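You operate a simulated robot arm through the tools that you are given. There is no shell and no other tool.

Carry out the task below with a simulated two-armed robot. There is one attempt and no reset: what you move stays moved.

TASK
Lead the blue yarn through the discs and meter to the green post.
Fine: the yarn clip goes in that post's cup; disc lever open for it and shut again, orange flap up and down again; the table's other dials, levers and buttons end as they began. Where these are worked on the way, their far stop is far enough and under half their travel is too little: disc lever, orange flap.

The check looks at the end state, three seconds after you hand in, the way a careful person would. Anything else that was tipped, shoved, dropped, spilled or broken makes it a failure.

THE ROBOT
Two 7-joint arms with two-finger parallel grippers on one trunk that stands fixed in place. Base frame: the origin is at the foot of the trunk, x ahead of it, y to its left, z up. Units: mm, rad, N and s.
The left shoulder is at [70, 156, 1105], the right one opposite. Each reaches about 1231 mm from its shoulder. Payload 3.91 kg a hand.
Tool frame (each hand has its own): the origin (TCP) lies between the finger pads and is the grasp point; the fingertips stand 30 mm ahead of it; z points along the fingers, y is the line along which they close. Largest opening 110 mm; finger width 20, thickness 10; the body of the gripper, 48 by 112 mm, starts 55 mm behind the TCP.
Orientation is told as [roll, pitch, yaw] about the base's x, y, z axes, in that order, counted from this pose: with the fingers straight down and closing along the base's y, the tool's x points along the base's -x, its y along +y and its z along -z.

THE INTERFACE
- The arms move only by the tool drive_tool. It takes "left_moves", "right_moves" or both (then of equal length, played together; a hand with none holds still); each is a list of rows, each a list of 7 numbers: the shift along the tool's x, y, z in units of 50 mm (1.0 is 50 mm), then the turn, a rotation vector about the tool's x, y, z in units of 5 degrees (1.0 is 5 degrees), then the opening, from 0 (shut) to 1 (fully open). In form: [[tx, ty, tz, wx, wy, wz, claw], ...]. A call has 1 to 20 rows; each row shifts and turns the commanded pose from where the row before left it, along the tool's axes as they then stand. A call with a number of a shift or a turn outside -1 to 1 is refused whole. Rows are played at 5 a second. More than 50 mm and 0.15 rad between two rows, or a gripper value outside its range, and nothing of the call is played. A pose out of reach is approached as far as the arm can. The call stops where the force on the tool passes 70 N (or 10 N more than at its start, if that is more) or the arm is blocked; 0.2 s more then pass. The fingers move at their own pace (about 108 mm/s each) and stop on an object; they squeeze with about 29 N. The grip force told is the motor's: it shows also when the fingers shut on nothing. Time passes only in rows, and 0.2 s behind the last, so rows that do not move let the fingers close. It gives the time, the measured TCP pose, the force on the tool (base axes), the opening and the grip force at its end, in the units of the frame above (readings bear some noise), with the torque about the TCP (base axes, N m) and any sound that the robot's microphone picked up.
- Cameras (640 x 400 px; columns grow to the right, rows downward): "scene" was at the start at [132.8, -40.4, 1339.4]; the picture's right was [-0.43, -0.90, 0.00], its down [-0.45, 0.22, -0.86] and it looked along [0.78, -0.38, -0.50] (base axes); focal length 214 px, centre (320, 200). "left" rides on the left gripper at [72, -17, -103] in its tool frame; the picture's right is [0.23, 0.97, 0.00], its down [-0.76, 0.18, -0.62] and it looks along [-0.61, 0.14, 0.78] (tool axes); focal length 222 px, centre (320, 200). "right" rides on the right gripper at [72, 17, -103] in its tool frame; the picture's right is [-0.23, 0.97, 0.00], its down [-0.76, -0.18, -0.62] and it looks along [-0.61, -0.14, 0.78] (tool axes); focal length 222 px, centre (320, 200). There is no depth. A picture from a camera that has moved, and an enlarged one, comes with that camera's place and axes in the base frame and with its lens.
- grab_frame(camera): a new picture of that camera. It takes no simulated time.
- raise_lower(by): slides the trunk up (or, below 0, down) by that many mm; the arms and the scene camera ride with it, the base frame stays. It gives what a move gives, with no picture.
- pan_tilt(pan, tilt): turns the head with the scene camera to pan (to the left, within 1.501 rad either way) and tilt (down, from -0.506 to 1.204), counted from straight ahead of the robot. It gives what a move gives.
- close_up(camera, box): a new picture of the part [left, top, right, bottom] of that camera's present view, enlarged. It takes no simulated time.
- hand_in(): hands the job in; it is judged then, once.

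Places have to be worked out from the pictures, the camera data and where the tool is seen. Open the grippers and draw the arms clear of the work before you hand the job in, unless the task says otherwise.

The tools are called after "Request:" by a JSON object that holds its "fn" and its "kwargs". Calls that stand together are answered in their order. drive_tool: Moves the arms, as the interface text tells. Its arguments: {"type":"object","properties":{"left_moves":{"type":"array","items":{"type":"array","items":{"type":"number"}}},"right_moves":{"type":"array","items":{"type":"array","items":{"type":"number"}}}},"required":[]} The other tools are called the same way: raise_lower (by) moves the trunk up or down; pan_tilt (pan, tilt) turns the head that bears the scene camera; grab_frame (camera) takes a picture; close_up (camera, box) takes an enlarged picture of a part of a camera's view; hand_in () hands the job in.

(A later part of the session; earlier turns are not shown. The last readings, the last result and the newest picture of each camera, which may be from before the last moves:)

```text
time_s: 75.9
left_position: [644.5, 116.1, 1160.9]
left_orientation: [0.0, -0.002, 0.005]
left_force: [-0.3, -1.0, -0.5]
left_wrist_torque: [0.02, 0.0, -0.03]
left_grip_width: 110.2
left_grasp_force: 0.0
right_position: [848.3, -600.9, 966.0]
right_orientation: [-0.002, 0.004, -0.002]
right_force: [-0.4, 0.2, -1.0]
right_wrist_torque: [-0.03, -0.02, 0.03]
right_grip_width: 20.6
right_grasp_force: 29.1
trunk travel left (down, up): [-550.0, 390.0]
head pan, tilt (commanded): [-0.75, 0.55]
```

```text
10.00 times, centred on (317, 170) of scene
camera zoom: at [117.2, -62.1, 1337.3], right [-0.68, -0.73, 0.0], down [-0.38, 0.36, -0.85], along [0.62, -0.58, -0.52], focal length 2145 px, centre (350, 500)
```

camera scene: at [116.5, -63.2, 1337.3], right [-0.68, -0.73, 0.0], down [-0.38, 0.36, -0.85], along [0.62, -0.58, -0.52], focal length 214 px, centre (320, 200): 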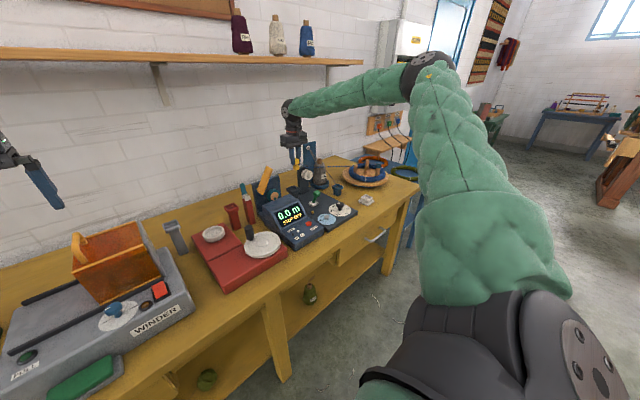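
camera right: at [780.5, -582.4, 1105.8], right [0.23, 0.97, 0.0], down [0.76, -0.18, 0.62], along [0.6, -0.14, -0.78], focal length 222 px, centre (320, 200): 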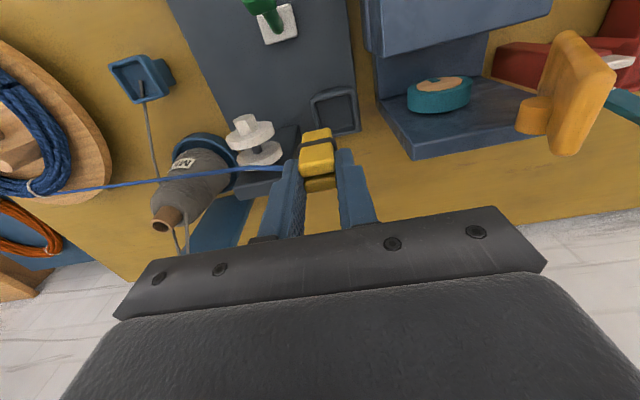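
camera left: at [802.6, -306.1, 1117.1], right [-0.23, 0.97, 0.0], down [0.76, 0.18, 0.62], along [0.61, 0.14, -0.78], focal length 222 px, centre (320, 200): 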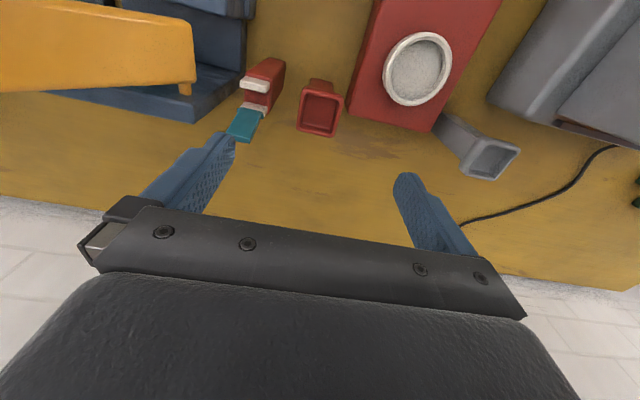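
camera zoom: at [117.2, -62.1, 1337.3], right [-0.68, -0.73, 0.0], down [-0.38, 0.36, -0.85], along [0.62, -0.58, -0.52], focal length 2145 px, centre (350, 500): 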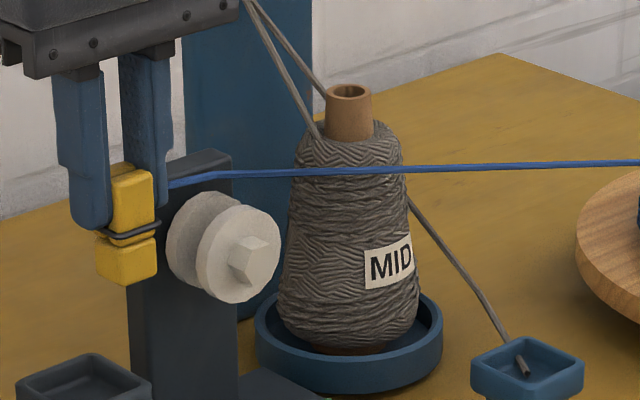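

The yarn bends at a fixed point right above the disc gap (≈(865,-670,931)). I lower the clip further to see whether it settles between the discs.

Request:
{"fn": "drive_tool", "kwargs": {"right_moves": [[0, 0, 0.25, 0, 0, 0, 0], [0, 0, 0.25, 0, 0, 0, 0], [0, 0, 0.25, 0, 0, 0, 0], [0, 0, 0, 0, 0, 0, 0]]}}

Request:
{"fn": "close_up", "kwargs": {"camera": "right", "box": [200, 90, 360, 220]}}

Request:
{"fn": "close_up", "kwargs": {"camera": "scene", "box": [285, 150, 349, 190]}}

```text
time_s: 76.9
left_position: [643.9, 117.3, 1162.6]
left_orientation: [0.0, 0.0, 0.005]
left_force: [-0.3, -0.3, 0.2]
left_wrist_torque: [0.02, -0.01, -0.01]
left_grip_width: 110.0
left_grasp_force: 0.1
right_position: [847.6, -599.5, 928.6]
right_orientation: [-0.003, 0.003, -0.001]
right_force: [-0.1, 0.5, -1.1]
right_wrist_torque: [-0.01, 0.0, -0.03]
right_grip_width: 20.9
right_grasp_force: 29.0
trunk travel left (down, up): [-550.0, 390.0]
head pan, tilt (commanded): [-0.75, 0.55]
```

```text
3.08 times, centred on (280, 155) of right
camera zoom: at [776.9, -581.6, 1031.2], right [0.23, 0.97, 0.0], down [0.76, -0.18, 0.62], along [0.6, -0.14, -0.78], focal length 684 px, centre (443, 338)
```

zoom: 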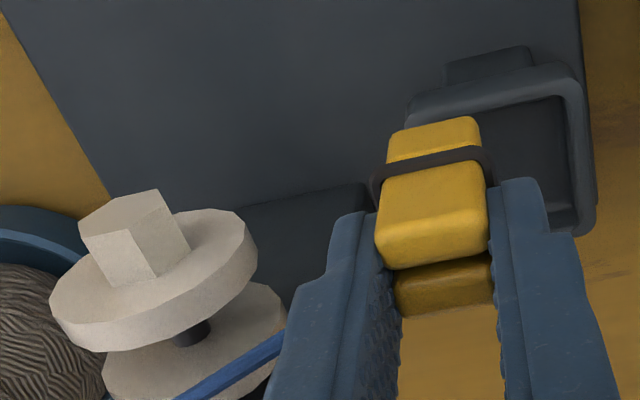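

```text
10.00 times, centred on (317, 170) of scene
camera zoom: at [117.1, -62.0, 1337.3], right [-0.68, -0.73, 0.0], down [-0.38, 0.36, -0.85], along [0.62, -0.58, -0.52], focal length 2145 px, centre (350, 500)
```

zoom: 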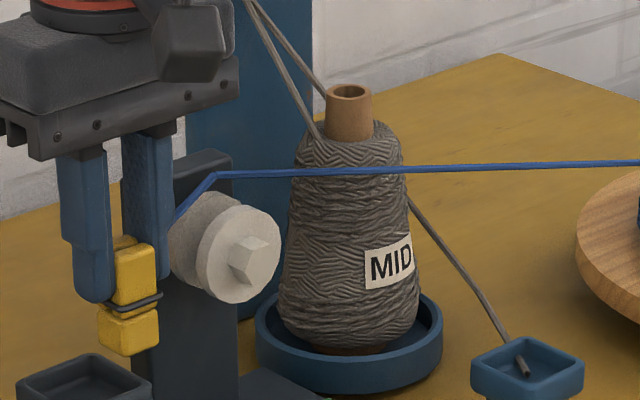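

The yarn still rides on top at the same bend point. I move the hand 12 mm toward the robot to bring the line over the middle of the opened gap and see whether it drops in.

Request:
{"fn": "drive_tool", "kwargs": {"right_moves": [[0.12, 0, 0, 0, 0, 0, 0], [0.12, 0, 0, 0, 0, 0, 0], [0, 0, 0, 0, 0, 0, 0]]}}

Request:
{"fn": "close_up", "kwargs": {"camera": "right", "box": [180, 130, 340, 230]}}

Request:
{"fn": "close_up", "kwargs": {"camera": "scene", "box": [290, 155, 338, 185]}}

```text
time_s: 77.7
left_position: [644.4, 117.0, 1160.9]
left_orientation: [0.0, -0.001, 0.005]
left_force: [1.5, -0.7, 0.6]
left_wrist_torque: [-0.01, 0.02, 0.03]
left_grip_width: 110.2
left_grasp_force: 0.1
right_position: [837.9, -598.9, 930.1]
right_orientation: [-0.002, 0.002, -0.002]
right_force: [-0.5, 0.4, -0.6]
right_wrist_torque: [0.0, -0.01, 0.04]
right_grip_width: 20.8
right_grasp_force: 28.8
trunk travel left (down, up): [-550.0, 390.0]
head pan, tilt (commanded): [-0.75, 0.55]
```

```text
4.00 times, centred on (260, 180) of right
camera zoom: at [766.8, -581.9, 1031.4], right [0.23, 0.97, 0.0], down [0.76, -0.18, 0.62], along [0.6, -0.14, -0.78], focal length 888 px, centre (560, 280)
```

zoom: 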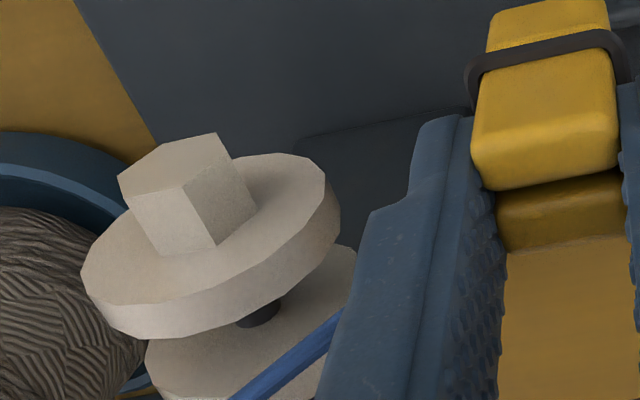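

```text
13.33 times, centred on (314, 170) of scene
camera zoom: at [117.5, -62.3, 1337.2], right [-0.68, -0.73, 0.0], down [-0.38, 0.36, -0.85], along [0.62, -0.58, -0.52], focal length 2860 px, centre (400, 600)
```

zoom: 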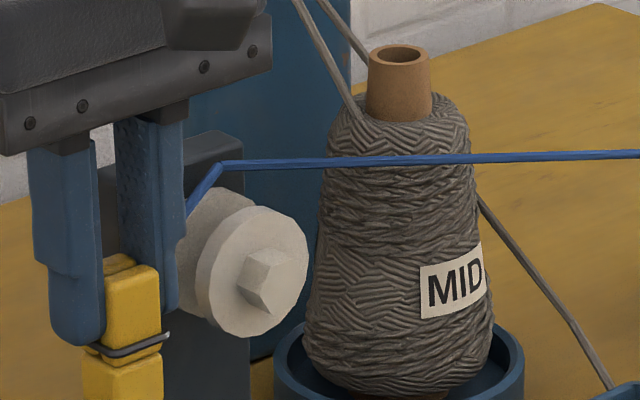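

The bend point stays fixed even when I shift sideways. To learn whether the yarn is captured there or just resting, I raise the clip and move it toward the robot, then look.

Request:
{"fn": "drive_tool", "kwargs": {"right_moves": [[0.3, 0, -0.8, 0, 0, 0, 0], [0.5, 0, -0.8, 0, 0, 0, 0], [0.5, 0, 0, 0, 0, 0, 0], [0, 0, 0, 0, 0, 0, 0], [0, 0, 0, 0, 0, 0, 0]]}}

Request:
{"fn": "close_up", "kwargs": {"camera": "scene", "box": [280, 130, 376, 190]}}

Request:
{"fn": "grab_frame", "kwargs": {"camera": "right"}}

```text
time_s: 78.9
left_position: [644.3, 116.0, 1162.9]
left_orientation: [0.0, -0.001, 0.004]
left_force: [0.6, -0.2, -0.1]
left_wrist_torque: [-0.05, 0.02, -0.04]
left_grip_width: 109.9
left_grasp_force: 0.1
right_position: [770.1, -600.1, 1009.7]
right_orientation: [-0.001, 0.005, -0.002]
right_force: [0.4, -0.1, -0.3]
right_wrist_torque: [0.02, 0.02, -0.03]
right_grip_width: 20.7
right_grasp_force: 28.8
trunk travel left (down, up): [-550.0, 390.0]
head pan, tilt (commanded): [-0.75, 0.55]
```

```text
6.67 times, centred on (328, 160) of scene
camera zoom: at [117.1, -62.6, 1337.2], right [-0.68, -0.73, 0.0], down [-0.38, 0.36, -0.85], along [0.62, -0.58, -0.52], focal length 1430 px, centre (267, 467)
```

zoom: 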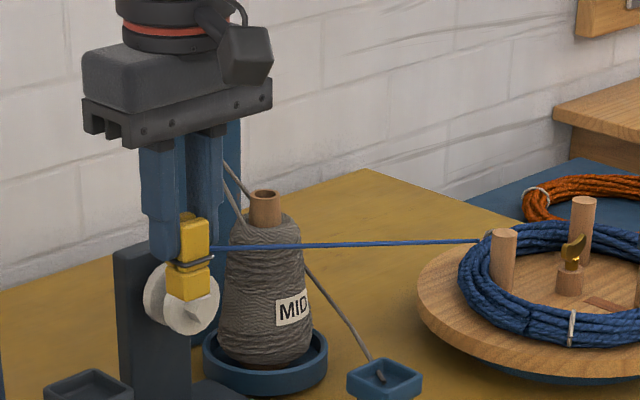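

```text
taken
camera right: at [698.4, -582.5, 1110.8], right [0.23, 0.97, 0.0], down [0.76, -0.18, 0.62], along [0.6, -0.14, -0.78], focal length 222 px, centre (320, 200)
```

right: 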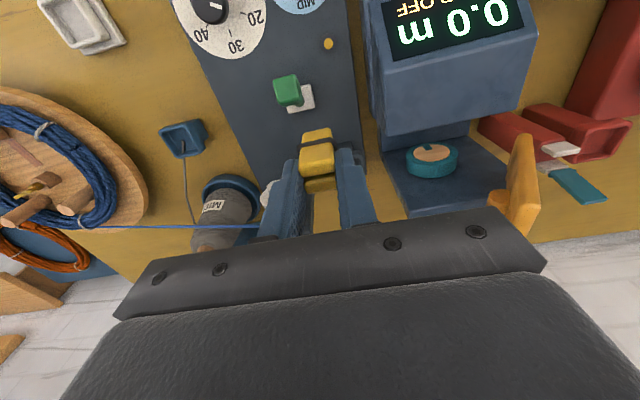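

The line still heads to the old bend point, hidden behind the fingers. I move the clip 90 mm further to +y to expose the bend.

Request:
{"fn": "drive_tool", "kwargs": {"right_moves": [[0, 0.9, 0, 0, 0, 0, 0], [0, 0.9, 0, 0, 0, 0, 0], [0, 0, 0, 0, 0, 0, 0]]}}

Request:
{"fn": "close_up", "kwargs": {"camera": "scene", "box": [260, 140, 356, 200]}}

Request:
{"fn": "close_up", "kwargs": {"camera": "right", "box": [130, 100, 322, 240]}}

```text
time_s: 79.7
left_position: [644.9, 115.5, 1162.3]
left_orientation: [0.002, -0.001, 0.005]
left_force: [-0.4, 0.0, 0.6]
left_wrist_torque: [0.02, 0.02, -0.02]
left_grip_width: 109.9
left_grasp_force: 0.0
right_position: [771.9, -511.1, 1011.3]
right_orientation: [0.0, 0.004, -0.001]
right_force: [-0.3, -0.8, 0.3]
right_wrist_torque: [0.01, 0.01, -0.01]
right_grip_width: 20.8
right_grasp_force: 29.3
trunk travel left (down, up): [-550.0, 390.0]
head pan, tilt (commanded): [-0.75, 0.55]
```

```text
6.67 times, centred on (308, 170) of scene
camera zoom: at [117.2, -63.2, 1337.2], right [-0.68, -0.73, 0.0], down [-0.38, 0.36, -0.85], along [0.62, -0.58, -0.52], focal length 1430 px, centre (400, 400)
```

zoom: 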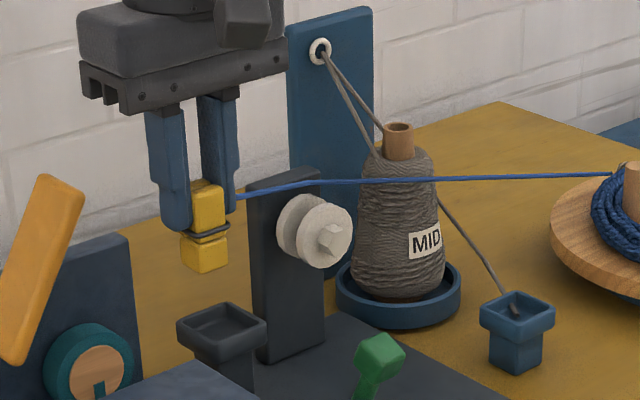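

```text
2.86 times, centred on (226, 170) of right
camera zoom: at [701.0, -492.6, 1112.8], right [0.23, 0.97, 0.0], down [0.76, -0.18, 0.62], along [0.6, -0.14, -0.78], focal length 635 px, centre (589, 286)
```

zoom: 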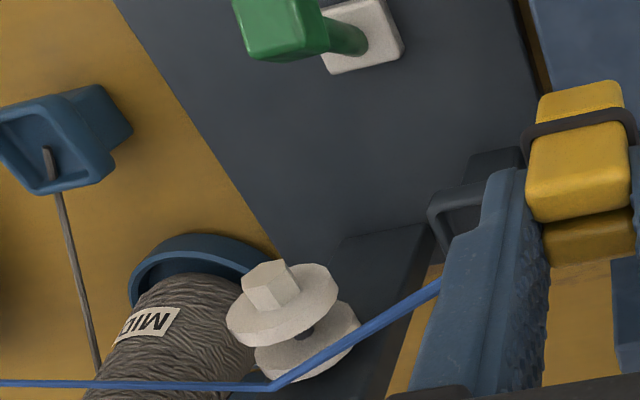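

The bend stays at the disc position (≈(866,-672,930)), so the yarn is held there. I zoom in tightly on this spot.

Request:
{"fn": "close_up", "kwargs": {"camera": "scene", "box": [296, 158, 320, 183]}}

Request:
{"fn": "close_up", "kwargs": {"camera": "right", "box": [190, 180, 270, 245]}}

```text
16.00 times, centred on (308, 170) of scene
camera zoom: at [117.2, -63.2, 1337.2], right [-0.68, -0.73, 0.0], down [-0.38, 0.36, -0.85], along [0.62, -0.58, -0.52], focal length 3432 px, centre (512, 672)
```

zoom: 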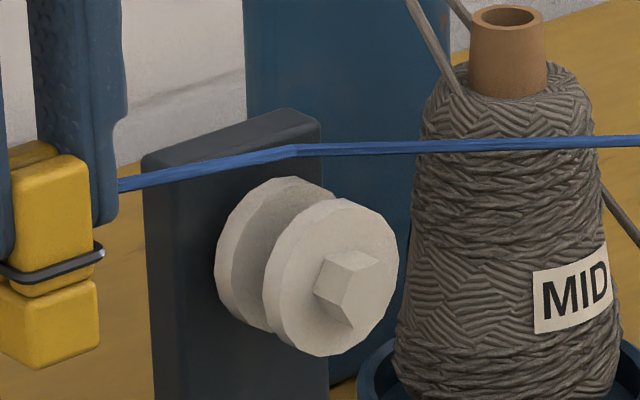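

```text
6.15 times, centred on (230, 212) of right
camera zoom: at [701.0, -492.6, 1112.8], right [0.23, 0.97, 0.0], down [0.76, -0.18, 0.62], along [0.6, -0.14, -0.78], focal length 1367 px, centre (874, 123)
```

zoom: 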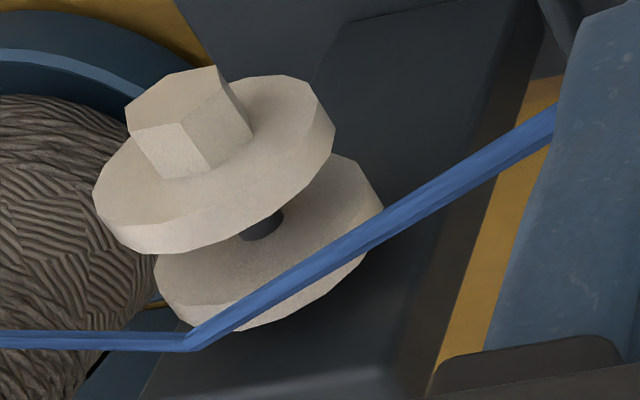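

I test by raising the clip higher near the discs; if the yarn is merely resting it will lift off straight.

Request:
{"fn": "drive_tool", "kwargs": {"right_moves": [[-0.4, -0.5, -0.5, 0, 0, 0, 0], [-0.4, -0.5, -0.5, 0, 0, 0, 0], [-0.4, -0.4, -0.5, 0, 0, 0, 0], [-0.3, -0.4, -0.5, 0, 0, 0, 0], [0, 0, 0, 0, 0, 0, 0]]}}

Request:
{"fn": "close_up", "kwargs": {"camera": "scene", "box": [270, 110, 398, 190]}}

Request:
{"fn": "close_up", "kwargs": {"camera": "right", "box": [160, 100, 352, 240]}}

```text
time_s: 80.9
left_position: [643.8, 116.0, 1162.6]
left_orientation: [0.0, 0.0, 0.006]
left_force: [-0.3, -0.6, 0.0]
left_wrist_torque: [-0.01, 0.0, 0.01]
left_grip_width: 110.1
left_grasp_force: 0.0
right_position: [846.0, -597.2, 1110.0]
right_orientation: [0.0, 0.004, 0.0]
right_force: [0.4, 0.2, -0.1]
right_wrist_torque: [0.0, -0.02, 0.03]
right_grip_width: 20.8
right_grasp_force: 28.1
trunk travel left (down, up): [-550.0, 390.0]
head pan, tilt (commanded): [-0.75, 0.55]
```

```text
5.00 times, centred on (334, 150) of scene
camera zoom: at [117.1, -62.1, 1337.3], right [-0.68, -0.73, 0.0], down [-0.38, 0.36, -0.85], along [0.62, -0.58, -0.52], focal length 1072 px, centre (250, 450)
```

zoom: 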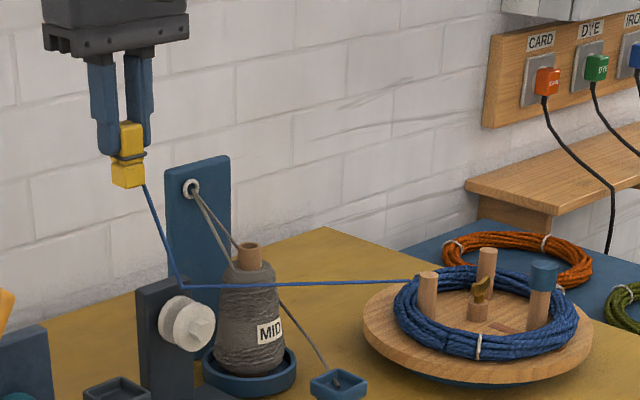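

```text
2.86 times, centred on (256, 170) of right
camera zoom: at [774.2, -580.4, 1212.3], right [0.23, 0.97, 0.0], down [0.76, -0.18, 0.62], along [0.6, -0.14, -0.78], focal length 635 px, centre (503, 286)
```

zoom: 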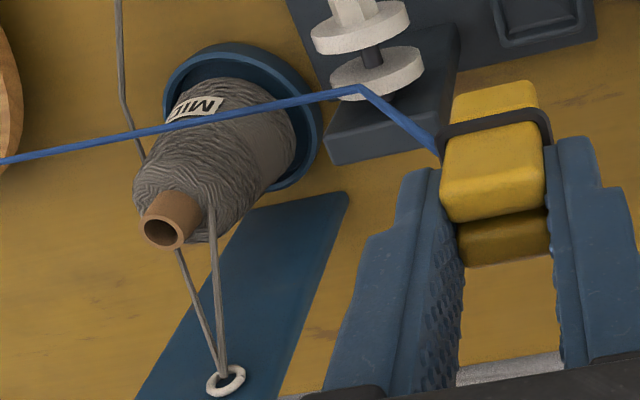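

The yarn is clearly captured by the discs: it goes from the raised clip down to the disc point and on to the coil. Next I yaw the hand -90° in free space so the fingers sit fore/aft (narrower in y) for the tight sweep past the red cup.

Request:
{"fn": "drive_tool", "kwargs": {"right_moves": [[0, 0, 0, 0, 0, 1, 0], [0, 0, 0, 0, 0, 1, 0], [0, 0, 0, 0, 0, 1, 0], [0, 0, 0, 0, 0, 1, 0], [0, 0, 0, 0, 0, 1, 0], [0, 0, 0, 0, 0, 1, 0], [0, 0, 0, 0, 0, 1, 0], [0, 0, 0, 0, 0, 1, 0], [0, 0, 0, 0, 0, 1, 0], [0, 0, 0, 0, 0, 1, 0], [0, 0, 0, 0, 0, 1, 0], [0, 0, 0, 0, 0, 1, 0], [0, 0, 0, 0, 0, 1, 0], [0, 0, 0, 0, 0, 1, 0], [0, 0, 0, 0, 0, 1, 0], [0, 0, 0, 0, 0, 1, 0], [0, 0, 0, 0, 0, 1, 0], [0, 0, 0, 0, 0, 1, 0], [0, 0, 0, 0, 0, 0, 0]]}}

Request:
{"fn": "grab_frame", "kwargs": {"camera": "right"}}

Request:
{"fn": "close_up", "kwargs": {"camera": "scene", "box": [250, 100, 378, 200]}}

```text
time_s: 84.9
left_position: [645.0, 116.3, 1162.2]
left_orientation: [-0.002, 0.0, 0.004]
left_force: [-0.5, -0.6, 0.5]
left_wrist_torque: [0.03, -0.01, 0.0]
left_grip_width: 110.0
left_grasp_force: 0.0
right_position: [847.9, -599.2, 1110.4]
right_orientation: [-0.004, -0.002, -1.573]
right_force: [-0.3, -1.1, 0.3]
right_wrist_torque: [0.0, 0.01, 0.05]
right_grip_width: 20.6
right_grasp_force: 28.7
trunk travel left (down, up): [-550.0, 390.0]
head pan, tilt (commanded): [-0.75, 0.55]
```

```text
taken
camera right: at [865.6, -526.4, 1211.4], right [0.97, -0.23, 0.0], down [-0.18, -0.76, 0.62], along [-0.15, -0.61, -0.78], focal length 222 px, centre (320, 200)
```

right: 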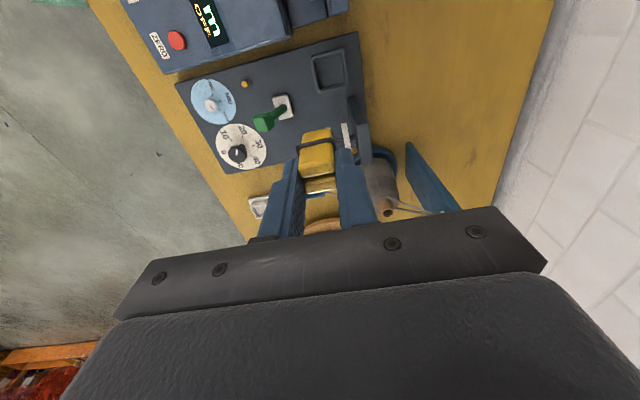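

```text
4.00 times, centred on (314, 150) of scene
camera zoom: at [117.3, -62.3, 1337.2], right [-0.68, -0.73, 0.0], down [-0.38, 0.36, -0.85], along [0.62, -0.58, -0.52], focal length 858 px, centre (344, 400)
```

zoom: 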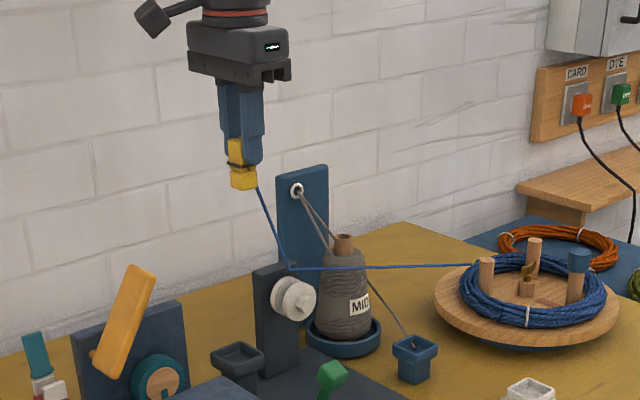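

Yaw works. I zoom in to see where exactly the yarn is attached on the clip.

Request:
{"fn": "close_up", "kwargs": {"camera": "scene", "box": [300, 130, 324, 165]}}

Request:
{"fn": "close_up", "kwargs": {"camera": "right", "box": [260, 110, 400, 240]}}

```text
11.43 times, centred on (312, 148) of scene
camera zoom: at [117.3, -62.3, 1337.2], right [-0.68, -0.73, 0.0], down [-0.38, 0.36, -0.85], along [0.62, -0.58, -0.52], focal length 2451 px, centre (411, 800)
```

zoom: 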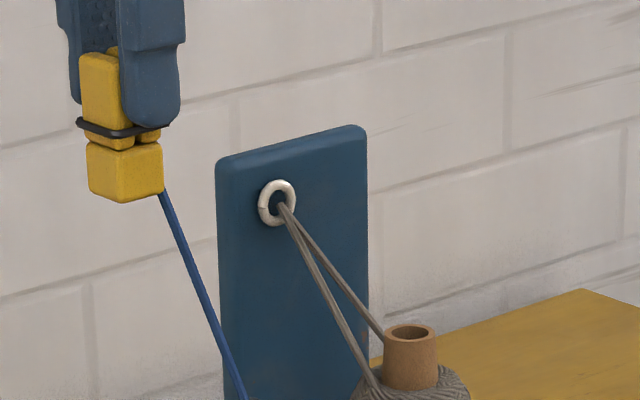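

```text
3.08 times, centred on (330, 175) of right
camera zoom: at [865.6, -526.4, 1211.4], right [0.97, -0.23, 0.0], down [-0.18, -0.76, 0.62], along [-0.15, -0.61, -0.78], focal length 684 px, centre (289, 277)
```

zoom: 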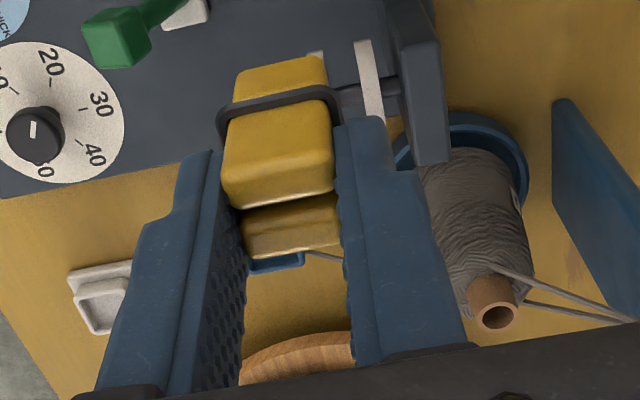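

The yarn is attached near the clip's top. I carry the clip in front of the raised flap (x≈785) at safe height to y≈-242.

Request:
{"fn": "drive_tool", "kwargs": {"right_moves": [[0.26, -0.42, 0.6, 0, 0, 0, 0], [0.26, -0.42, 0.6, 0, 0, 0, 0], [0.26, -0.42, 0.6, 0, 0, 0, 0], [0.867, 0, 0, 0, 0, 0, 0], [0.867, 0, 0, 0, 0, 0, 0], [0.867, 0, 0, 0, 0, 0, 0], [0.867, 0, 0, 0, 0, 0, 0], [0.867, 0, 0, 0, 0, 0, 0], [0.867, 0, 0, 0, 0, 0, 0], [0.58, 0, 0.45, 0, 0, 0, 0], [0.58, 0, 0.45, 0, 0, 0, 0], [0, 0, 0, 0, 0, 0, 0]]}}

Request:
{"fn": "pan_tilt", "kwargs": {"pan": -0.45, "tilt": 0.525}}

Request:
{"fn": "grab_frame", "kwargs": {"camera": "scene"}}

Request:
{"fn": "close_up", "kwargs": {"camera": "scene", "box": [240, 140, 400, 240]}}

Request:
{"fn": "grab_frame", "kwargs": {"camera": "right"}}

```text
time_s: 87.5
left_position: [643.9, 116.0, 1161.8]
left_orientation: [-0.001, 0.0, 0.006]
left_force: [0.2, -0.2, 0.5]
left_wrist_torque: [0.01, -0.01, -0.01]
left_grip_width: 110.2
left_grasp_force: 0.0
right_position: [785.3, -239.7, 973.9]
right_orientation: [-0.001, -0.003, -1.572]
right_force: [0.2, -0.4, 0.3]
right_wrist_torque: [0.02, -0.02, 0.01]
right_grip_width: 20.7
right_grasp_force: 29.3
trunk travel left (down, up): [-550.0, 390.0]
head pan, tilt (commanded): [-0.75, 0.55]
```

```text
time_s: 88.3
left_position: [644.8, 116.4, 1161.4]
left_orientation: [-0.001, 0.0, 0.006]
left_force: [-0.3, 0.6, 0.1]
left_wrist_torque: [0.02, -0.03, -0.01]
left_grip_width: 109.9
left_grasp_force: 0.1
right_position: [785.5, -239.1, 973.5]
right_orientation: [-0.002, -0.002, -1.574]
right_force: [0.0, -0.4, 0.6]
right_wrist_torque: [0.0, 0.0, 0.0]
right_grip_width: 20.5
right_grasp_force: 28.6
trunk travel left (down, up): [-550.0, 390.0]
head pan, tilt (commanded): [-0.45, 0.525]
```

```text
taken
camera scene: at [133.0, -40.3, 1339.4], right [-0.44, -0.9, 0.0], down [-0.45, 0.22, -0.86], along [0.78, -0.38, -0.5], focal length 214 px, centre (320, 200)
```

scene: 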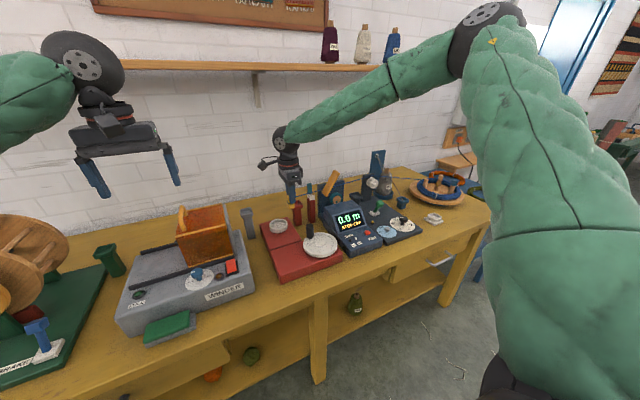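

```text
4.00 times, centred on (320, 190) of scene
camera zoom: at [133.0, -40.3, 1339.4], right [-0.44, -0.9, 0.0], down [-0.45, 0.22, -0.86], along [0.78, -0.38, -0.5], focal length 858 px, centre (320, 240)
```

zoom: 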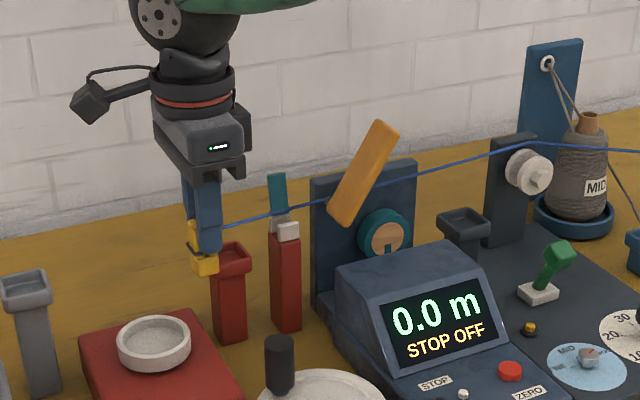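

```text
taken
camera right: at [803.4, -166.5, 1075.1], right [0.97, -0.23, 0.0], down [-0.18, -0.76, 0.62], along [-0.14, -0.61, -0.78], focal length 222 px, centre (320, 200)
```

right: 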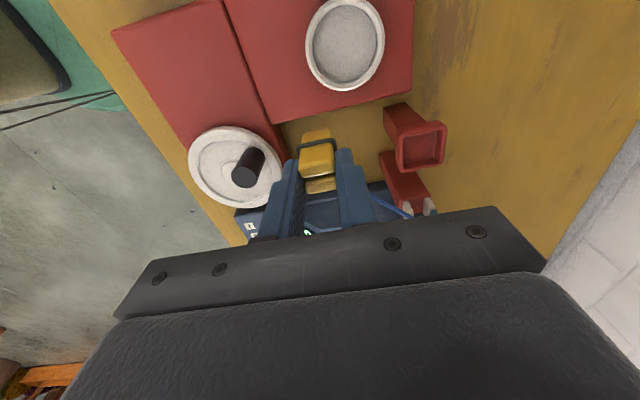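

The yarn runs straight in front of the flap from the discs to the clip. Now I lower the clip so the line can go under the flap's hinge end.

Request:
{"fn": "drive_tool", "kwargs": {"right_moves": [[-0.08, 0, 0.65, 0, 0, 0, 0], [0, 0, 0.65, 0, 0, 0, 0], [0, 0, 0.62, 0, 0, 0, 0], [0, 0, 0, 0, 0, 0, 0]]}}

Request:
{"fn": "close_up", "kwargs": {"camera": "scene", "box": [240, 140, 400, 240]}}

Request:
{"fn": "grab_frame", "kwargs": {"camera": "right"}}

```text
time_s: 89.3
left_position: [644.3, 117.1, 1162.5]
left_orientation: [0.001, 0.0, 0.005]
left_force: [0.5, -0.2, 0.8]
left_wrist_torque: [-0.05, 0.01, 0.02]
left_grip_width: 110.1
left_grasp_force: 0.1
right_position: [784.0, -245.4, 879.9]
right_orientation: [-0.003, -0.001, -1.573]
right_force: [-1.0, 0.3, -0.4]
right_wrist_torque: [0.02, -0.04, -0.02]
right_grip_width: 20.4
right_grasp_force: 28.6
trunk travel left (down, up): [-550.0, 390.0]
head pan, tilt (commanded): [-0.45, 0.525]
```

```text
4.00 times, centred on (320, 190) of scene
camera zoom: at [132.4, -40.0, 1339.5], right [-0.43, -0.9, 0.0], down [-0.45, 0.22, -0.87], along [0.78, -0.38, -0.5], focal length 858 px, centre (320, 240)
```

zoom: 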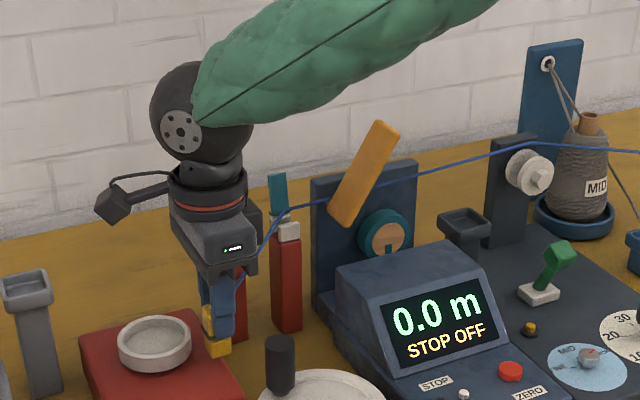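

```text
taken
camera right: at [801.7, -172.4, 981.0], right [0.97, -0.23, 0.0], down [-0.18, -0.76, 0.62], along [-0.14, -0.61, -0.78], focal length 222 px, centre (320, 200)
```

right: 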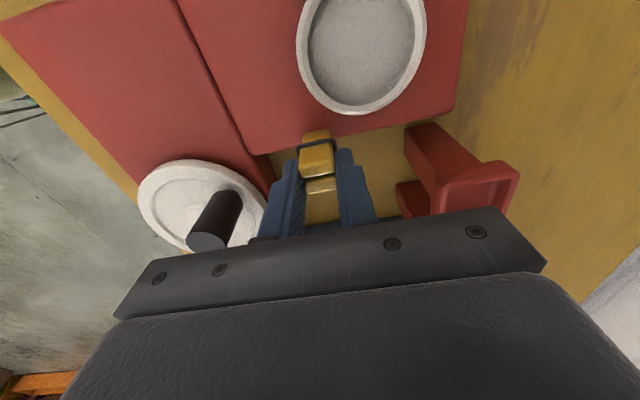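

The yarn now shows another bend near the red tower's white jaws. I zoom in to see exactly where it lies.

Request:
{"fn": "close_up", "kwargs": {"camera": "scene", "box": [295, 175, 343, 215]}}

Request:
{"fn": "close_up", "kwargs": {"camera": "scene", "box": [285, 180, 317, 230]}}

Request:
{"fn": "close_up", "kwargs": {"camera": "right", "box": [380, 110, 540, 230]}}

Request:
{"fn": "grab_frame", "kwargs": {"camera": "left"}}

```text
10.00 times, centred on (319, 195) of scene
camera zoom: at [132.4, -40.0, 1339.5], right [-0.43, -0.9, 0.0], down [-0.45, 0.22, -0.87], along [0.78, -0.38, -0.5], focal length 2145 px, centre (330, 250)
```

zoom: 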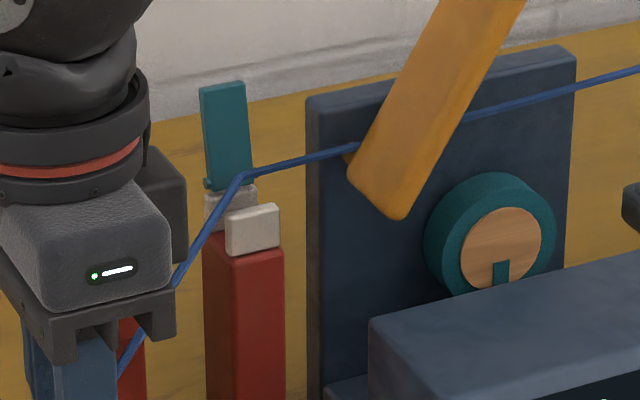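

```text
8.00 times, centred on (301, 205) of scene
camera zoom: at [132.4, -40.0, 1339.5], right [-0.43, -0.9, 0.0], down [-0.45, 0.22, -0.87], along [0.78, -0.38, -0.5], focal length 1716 px, centre (472, 160)
```

zoom: 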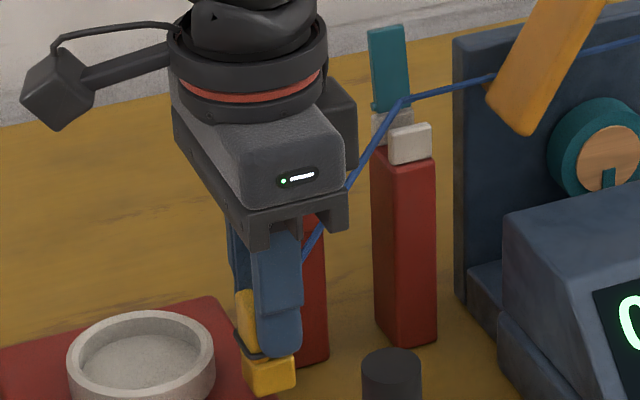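

```text
3.33 times, centred on (460, 170) of right
camera zoom: at [801.7, -172.4, 981.0], right [0.97, -0.23, 0.0], down [-0.18, -0.76, 0.62], along [-0.14, -0.61, -0.78], focal length 740 px, centre (-147, 300)
```

zoom: 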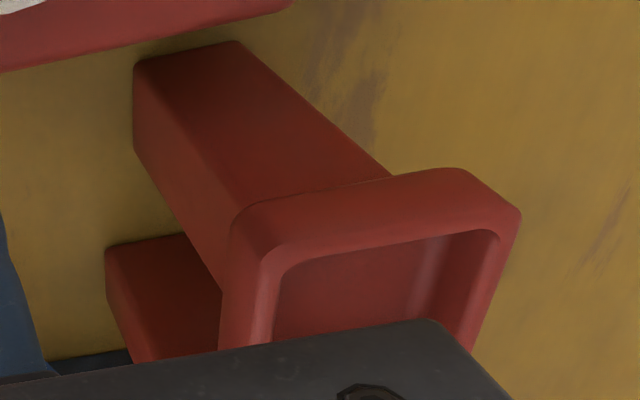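

```text
taken
camera left: at [571.2, 100.0, 1266.0], right [-0.23, 0.97, 0.0], down [0.76, 0.18, 0.62], along [0.61, 0.14, -0.78], focal length 222 px, centre (320, 200)
```

left: 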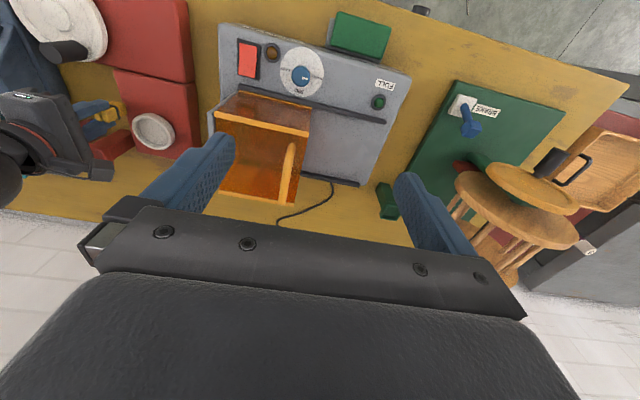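

The line seems to pass behind/under the raised flap and over the red tower. I zoom on the flap region to see precisely how it runs there.

Request:
{"fn": "close_up", "kwargs": {"camera": "scene", "box": [312, 175, 344, 200]}}

Request:
{"fn": "close_up", "kwargs": {"camera": "scene", "box": [300, 180, 324, 200]}}

Request:
{"fn": "close_up", "kwargs": {"camera": "scene", "box": [330, 165, 394, 205]}}

```text
16.00 times, centred on (328, 188) of scene
camera zoom: at [132.4, -40.0, 1339.5], right [-0.43, -0.9, 0.0], down [-0.45, 0.22, -0.87], along [0.78, -0.38, -0.5], focal length 3432 px, centre (192, 400)
```

zoom: 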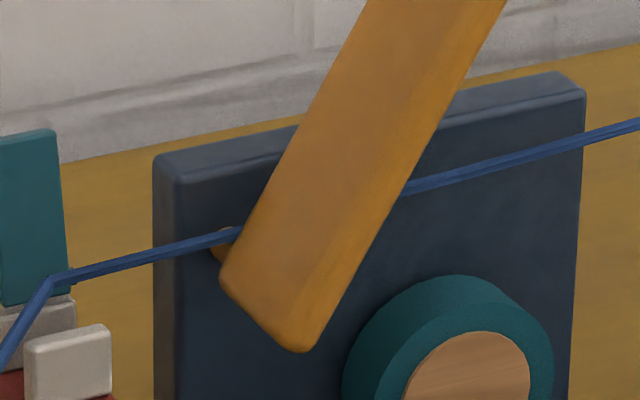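

```text
16.00 times, centred on (312, 190) of scene
camera zoom: at [132.4, -40.0, 1339.5], right [-0.43, -0.9, 0.0], down [-0.45, 0.22, -0.87], along [0.78, -0.38, -0.5], focal length 3432 px, centre (448, 360)
```

zoom: 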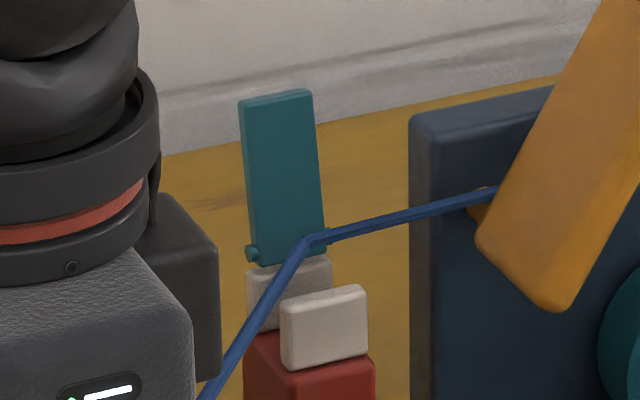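

```text
10.00 times, centred on (362, 185) of scene
camera zoom: at [132.4, -40.0, 1339.5], right [-0.43, -0.9, 0.0], down [-0.45, 0.22, -0.87], along [0.78, -0.38, -0.5], focal length 2145 px, centre (-100, 350)
```

zoom: 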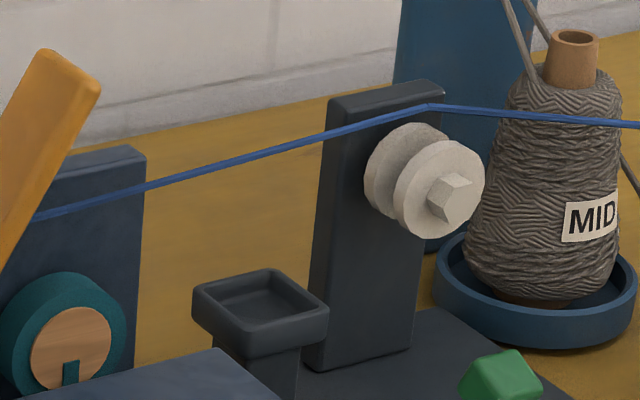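

To pin down these bend points in 3D I take zooms from two different head pans.

Request:
{"fn": "pan_tilt", "kwargs": {"pan": -0.85, "tilt": 0.525}}

Request:
{"fn": "grab_frame", "kwargs": {"camera": "scene"}}

Request:
{"fn": "close_up", "kwargs": {"camera": "scene", "box": [205, 155, 269, 205]}}

Request:
{"fn": "pan_tilt", "kwargs": {"pan": 0.3, "tilt": 0.525}}

Request:
{"fn": "grab_frame", "kwargs": {"camera": "scene"}}

Request:
{"fn": "close_up", "kwargs": {"camera": "scene", "box": [470, 165, 550, 225]}}

```text
time_s: 90.2
left_position: [645.6, 116.6, 1162.3]
left_orientation: [0.0, 0.0, 0.004]
left_force: [-0.4, 0.0, 1.3]
left_wrist_torque: [-0.01, 0.0, 0.0]
left_grip_width: 110.2
left_grasp_force: 0.1
right_position: [783.7, -246.1, 878.5]
right_orientation: [-0.005, -0.003, -1.574]
right_force: [-0.1, -0.1, 0.1]
right_wrist_torque: [0.02, 0.03, 0.0]
right_grip_width: 20.7
right_grasp_force: 29.2
trunk travel left (down, up): [-550.0, 390.0]
head pan, tilt (commanded): [-0.85, 0.525]
```

```text
taken
camera scene: at [111.3, -68.7, 1339.4], right [-0.75, -0.66, 0.0], down [-0.33, 0.38, -0.86], along [0.57, -0.65, -0.5], focal length 214 px, centre (320, 200)
```

scene: 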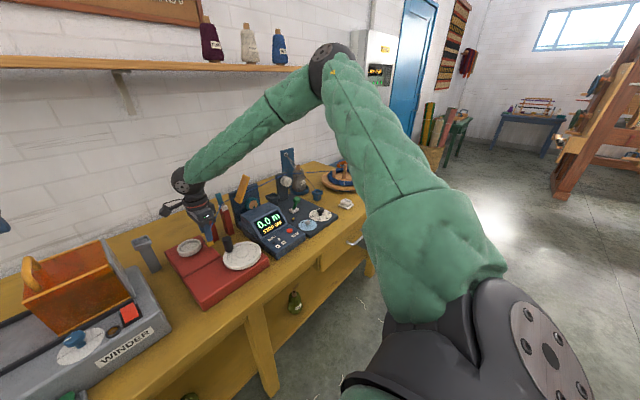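

```text
8.00 times, centred on (237, 180) of scene
camera zoom: at [111.3, -68.7, 1339.4], right [-0.75, -0.66, 0.0], down [-0.33, 0.38, -0.86], along [0.57, -0.65, -0.5], focal length 1716 px, centre (984, 360)
```

zoom: 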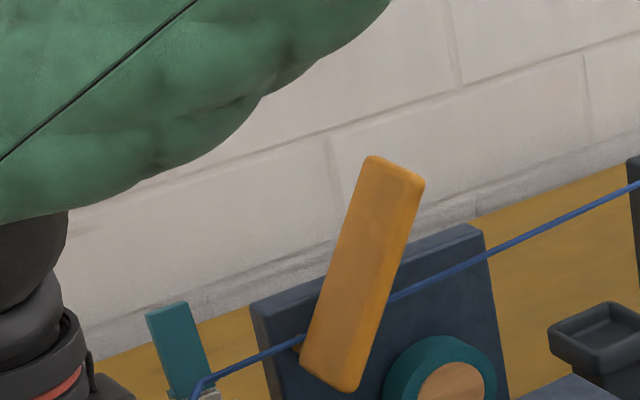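

```text
time_s: 91.5
left_position: [645.7, 116.6, 1163.0]
left_orientation: [0.0, 0.0, 0.005]
left_force: [-0.4, -0.1, -0.8]
left_wrist_torque: [-0.02, 0.01, 0.01]
left_grip_width: 110.0
left_grasp_force: 0.0
right_position: [783.8, -245.9, 879.6]
right_orientation: [-0.005, -0.003, -1.573]
right_force: [-0.2, 0.2, 0.4]
right_wrist_torque: [-0.01, 0.0, -0.01]
right_grip_width: 20.7
right_grasp_force: 29.0
trunk travel left (down, up): [-550.0, 390.0]
head pan, tilt (commanded): [0.3, 0.525]
```

```text
taken
camera scene: at [138.0, 25.8, 1339.4], right [0.3, -0.96, 0.0], down [-0.48, -0.15, -0.86], along [0.83, 0.26, -0.5], focal length 214 px, centre (320, 200)
```

scene: 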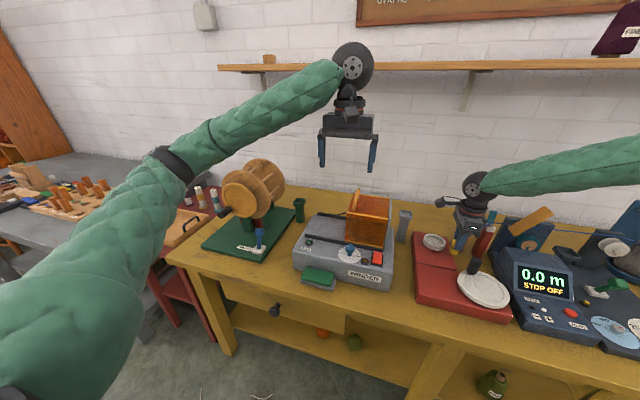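

```text
6.67 times, centred on (510, 195) of scene
camera zoom: at [138.0, 25.8, 1339.4], right [0.3, -0.96, 0.0], down [-0.48, -0.15, -0.86], along [0.83, 0.26, -0.5], focal length 1430 px, centre (-947, 233)
```

zoom: 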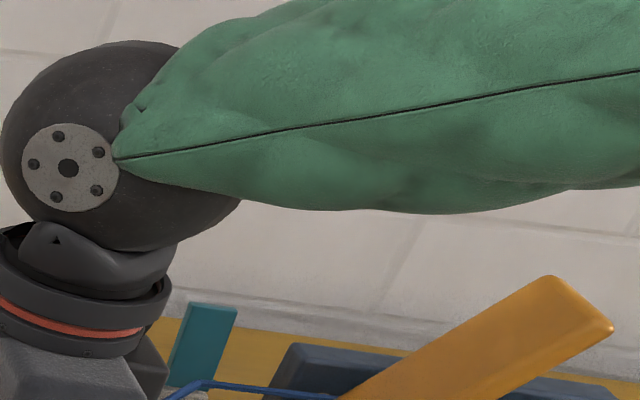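

The second bend is at the red tower's slot (≈(874,-358,910)); the yarn has been caught there before getting under the flap. I raise the clip and bring it back to the -y side of the tower to see if it frees itself.

Request:
{"fn": "drive_tool", "kwargs": {"right_moves": [[0, 0, -0.9, 0, 0, 0, 0], [0, 0, -0.9, 0, 0, 0, 0], [0, 0, -0.9, 0, 0, 0, 0], [0, 0, 0, 0, 0, 0, 0]]}}

Request:
{"fn": "pan_tilt", "kwargs": {"pan": -0.45, "tilt": 0.5}}

Request:
{"fn": "close_up", "kwargs": {"camera": "scene", "box": [260, 130, 388, 220]}}

```text
time_s: 92.5
left_position: [645.9, 115.3, 1160.8]
left_orientation: [-0.001, 0.001, 0.004]
left_force: [0.6, 0.6, -0.2]
left_wrist_torque: [0.0, 0.0, -0.03]
left_grip_width: 110.2
left_grasp_force: 0.1
right_position: [786.1, -247.7, 1014.2]
right_orientation: [-0.004, 0.0, -1.573]
right_force: [0.1, -0.8, -2.0]
right_wrist_torque: [0.0, 0.0, 0.02]
right_grip_width: 20.2
right_grasp_force: 29.0
trunk travel left (down, up): [-550.0, 390.0]
head pan, tilt (commanded): [0.3, 0.525]
```

```text
time_s: 93.6
left_position: [645.9, 116.7, 1161.7]
left_orientation: [0.002, 0.001, 0.005]
left_force: [-0.2, 0.2, 0.1]
left_wrist_torque: [0.01, -0.02, 0.03]
left_grip_width: 110.2
left_grasp_force: 0.0
right_position: [786.0, -246.4, 1014.4]
right_orientation: [-0.004, -0.002, -1.573]
right_force: [0.0, -0.1, -0.5]
right_wrist_torque: [-0.04, 0.01, 0.0]
right_grip_width: 20.7
right_grasp_force: 28.8
trunk travel left (down, up): [-550.0, 390.0]
head pan, tilt (commanded): [-0.45, 0.499]
```

```text
4.44 times, centred on (324, 175) of scene
camera zoom: at [133.6, -40.4, 1341.8], right [-0.43, -0.9, 0.0], down [-0.43, 0.21, -0.88], along [0.79, -0.38, -0.48], focal length 953 px, centre (302, 311)
```

zoom: 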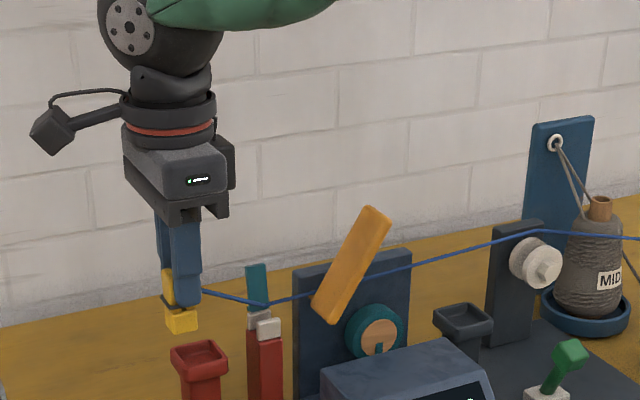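

The yarn is caught at the tower even with the clip high. I move the clip back toward -y past the tower and check whether it unhooks.

Request:
{"fn": "drive_tool", "kwargs": {"right_moves": [[-0.9, 0, 0, 0, 0, 0, 0], [-0.9, 0, 0, 0, 0, 0, 0], [-0.9, 0, 0, 0, 0, 0, 0], [-0.9, 0, 0, 0, 0, 0, 0], [0, 0, 0, 0, 0, 0, 0]]}}

Request:
{"fn": "close_up", "kwargs": {"camera": "scene", "box": [260, 130, 388, 220]}}

```text
time_s: 94.8
left_position: [645.2, 116.6, 1161.1]
left_orientation: [-0.001, 0.002, 0.006]
left_force: [0.5, 0.2, 1.1]
left_wrist_torque: [0.02, 0.03, 0.04]
left_grip_width: 110.0
left_grasp_force: 0.0
right_position: [789.5, -423.2, 1018.6]
right_orientation: [-0.003, -0.001, -1.572]
right_force: [-0.2, 0.4, 0.1]
right_wrist_torque: [-0.04, 0.01, -0.03]
right_grip_width: 20.6
right_grasp_force: 28.8
trunk travel left (down, up): [-550.0, 390.0]
head pan, tilt (commanded): [-0.45, 0.499]
```

```text
4.44 times, centred on (324, 175) of scene
camera zoom: at [133.9, -39.5, 1341.8], right [-0.43, -0.9, 0.0], down [-0.43, 0.21, -0.88], along [0.79, -0.38, -0.48], focal length 953 px, centre (302, 311)
```

zoom: 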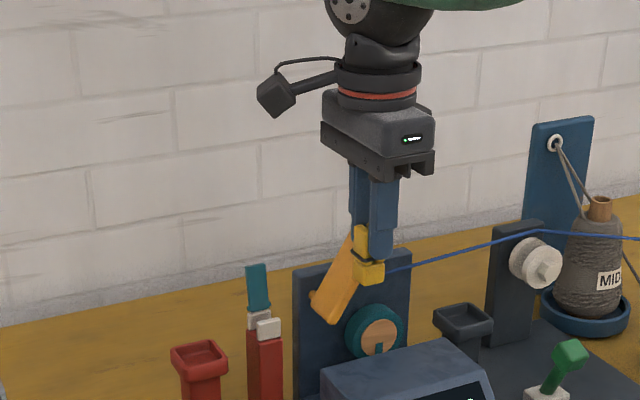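

Crossing back released it from the tower, so stations catch the yarn when the clip passes them close enough. I go back to before the meter, lower to z≈955 and pass the meter again, closer to it.

Request:
{"fn": "drive_tool", "kwargs": {"right_moves": [[-0.9, 0, 0, 0, 0, 0, 0], [-0.9, 0, 0, 0, 0, 0, 0], [-0.9, 0, 0, 0, 0, 0, 0], [0, 0, 0.65, 0, 0, 0, 0], [0, 0, 0.65, 0, 0, 0, 0], [0.8, 0, 0, 0, 0, 0, 0], [0.8, 0, 0, 0, 0, 0, 0], [0.8, 0, 0, 0, 0, 0, 0], [0, 0, 0, 0, 0, 0, 0]]}}

Request:
{"fn": "close_up", "kwargs": {"camera": "scene", "box": [270, 150, 398, 230]}}

Request:
{"fn": "grab_frame", "kwargs": {"camera": "right"}}

```text
time_s: 96.8
left_position: [645.0, 114.9, 1161.8]
left_orientation: [0.001, 0.0, 0.006]
left_force: [0.5, 0.1, 0.4]
left_wrist_torque: [-0.01, 0.0, -0.03]
left_grip_width: 110.3
left_grasp_force: 0.0
right_position: [784.0, -439.2, 949.7]
right_orientation: [-0.004, 0.0, -1.573]
right_force: [0.1, 0.0, -0.4]
right_wrist_torque: [0.02, -0.01, 0.01]
right_grip_width: 20.7
right_grasp_force: 28.9
trunk travel left (down, up): [-550.0, 390.0]
head pan, tilt (commanded): [-0.45, 0.499]
```

```text
5.00 times, centred on (334, 190) of scene
camera zoom: at [133.2, -41.6, 1341.8], right [-0.43, -0.9, 0.0], down [-0.43, 0.21, -0.88], along [0.79, -0.38, -0.48], focal length 1072 px, centre (250, 250)
```

zoom: 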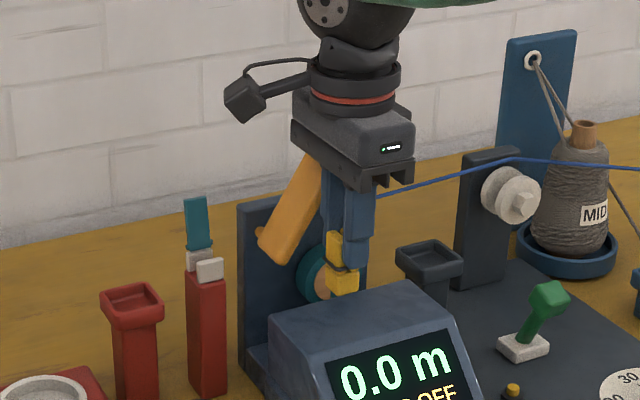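

```text
taken
camera right: at [801.2, -367.8, 1050.9], right [0.97, -0.23, 0.0], down [-0.18, -0.76, 0.62], along [-0.14, -0.61, -0.78], focal length 222 px, centre (320, 200)
```

right: 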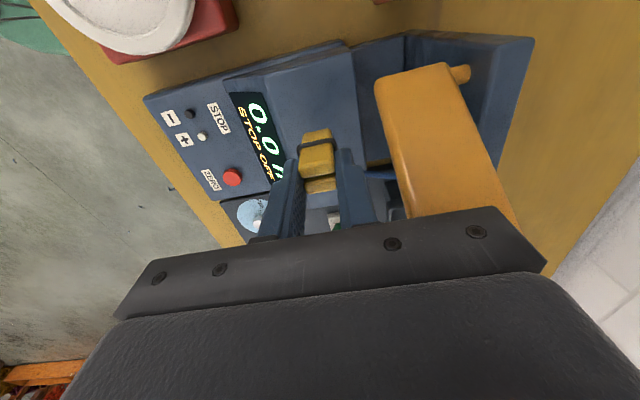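

The yarn now heads behind the gripper toward the meter rather than straight to the clip. I zoom in to confirm.

Request:
{"fn": "close_up", "kwargs": {"camera": "right", "box": [320, 20, 560, 220]}}

Request:
{"fn": "close_up", "kwargs": {"camera": "scene", "box": [310, 180, 374, 220]}}

```text
2.00 times, centred on (440, 120) of right
camera zoom: at [801.2, -367.8, 1050.9], right [0.97, -0.23, 0.0], down [-0.18, -0.76, 0.62], along [-0.14, -0.61, -0.78], focal length 444 px, centre (80, 360)
```

zoom: 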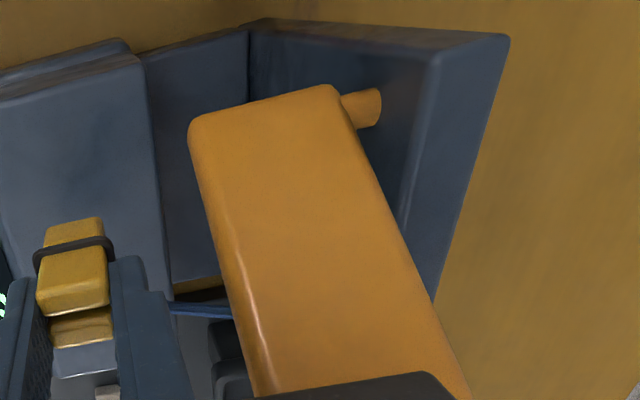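

```text
10.00 times, centred on (342, 200) of scene
camera zoom: at [133.2, -41.6, 1341.8], right [-0.43, -0.9, 0.0], down [-0.43, 0.21, -0.88], along [0.79, -0.38, -0.48], focal length 2145 px, centre (100, 200)
```

zoom: 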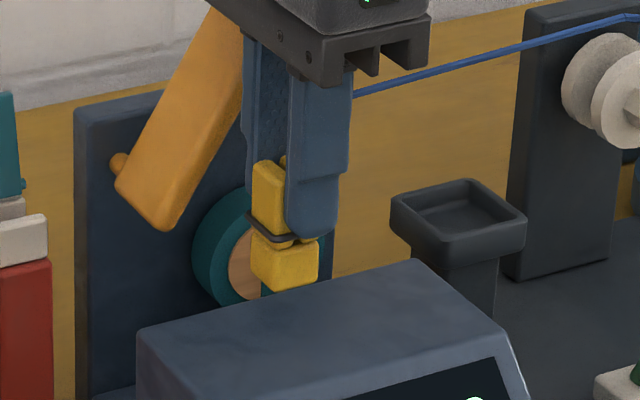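

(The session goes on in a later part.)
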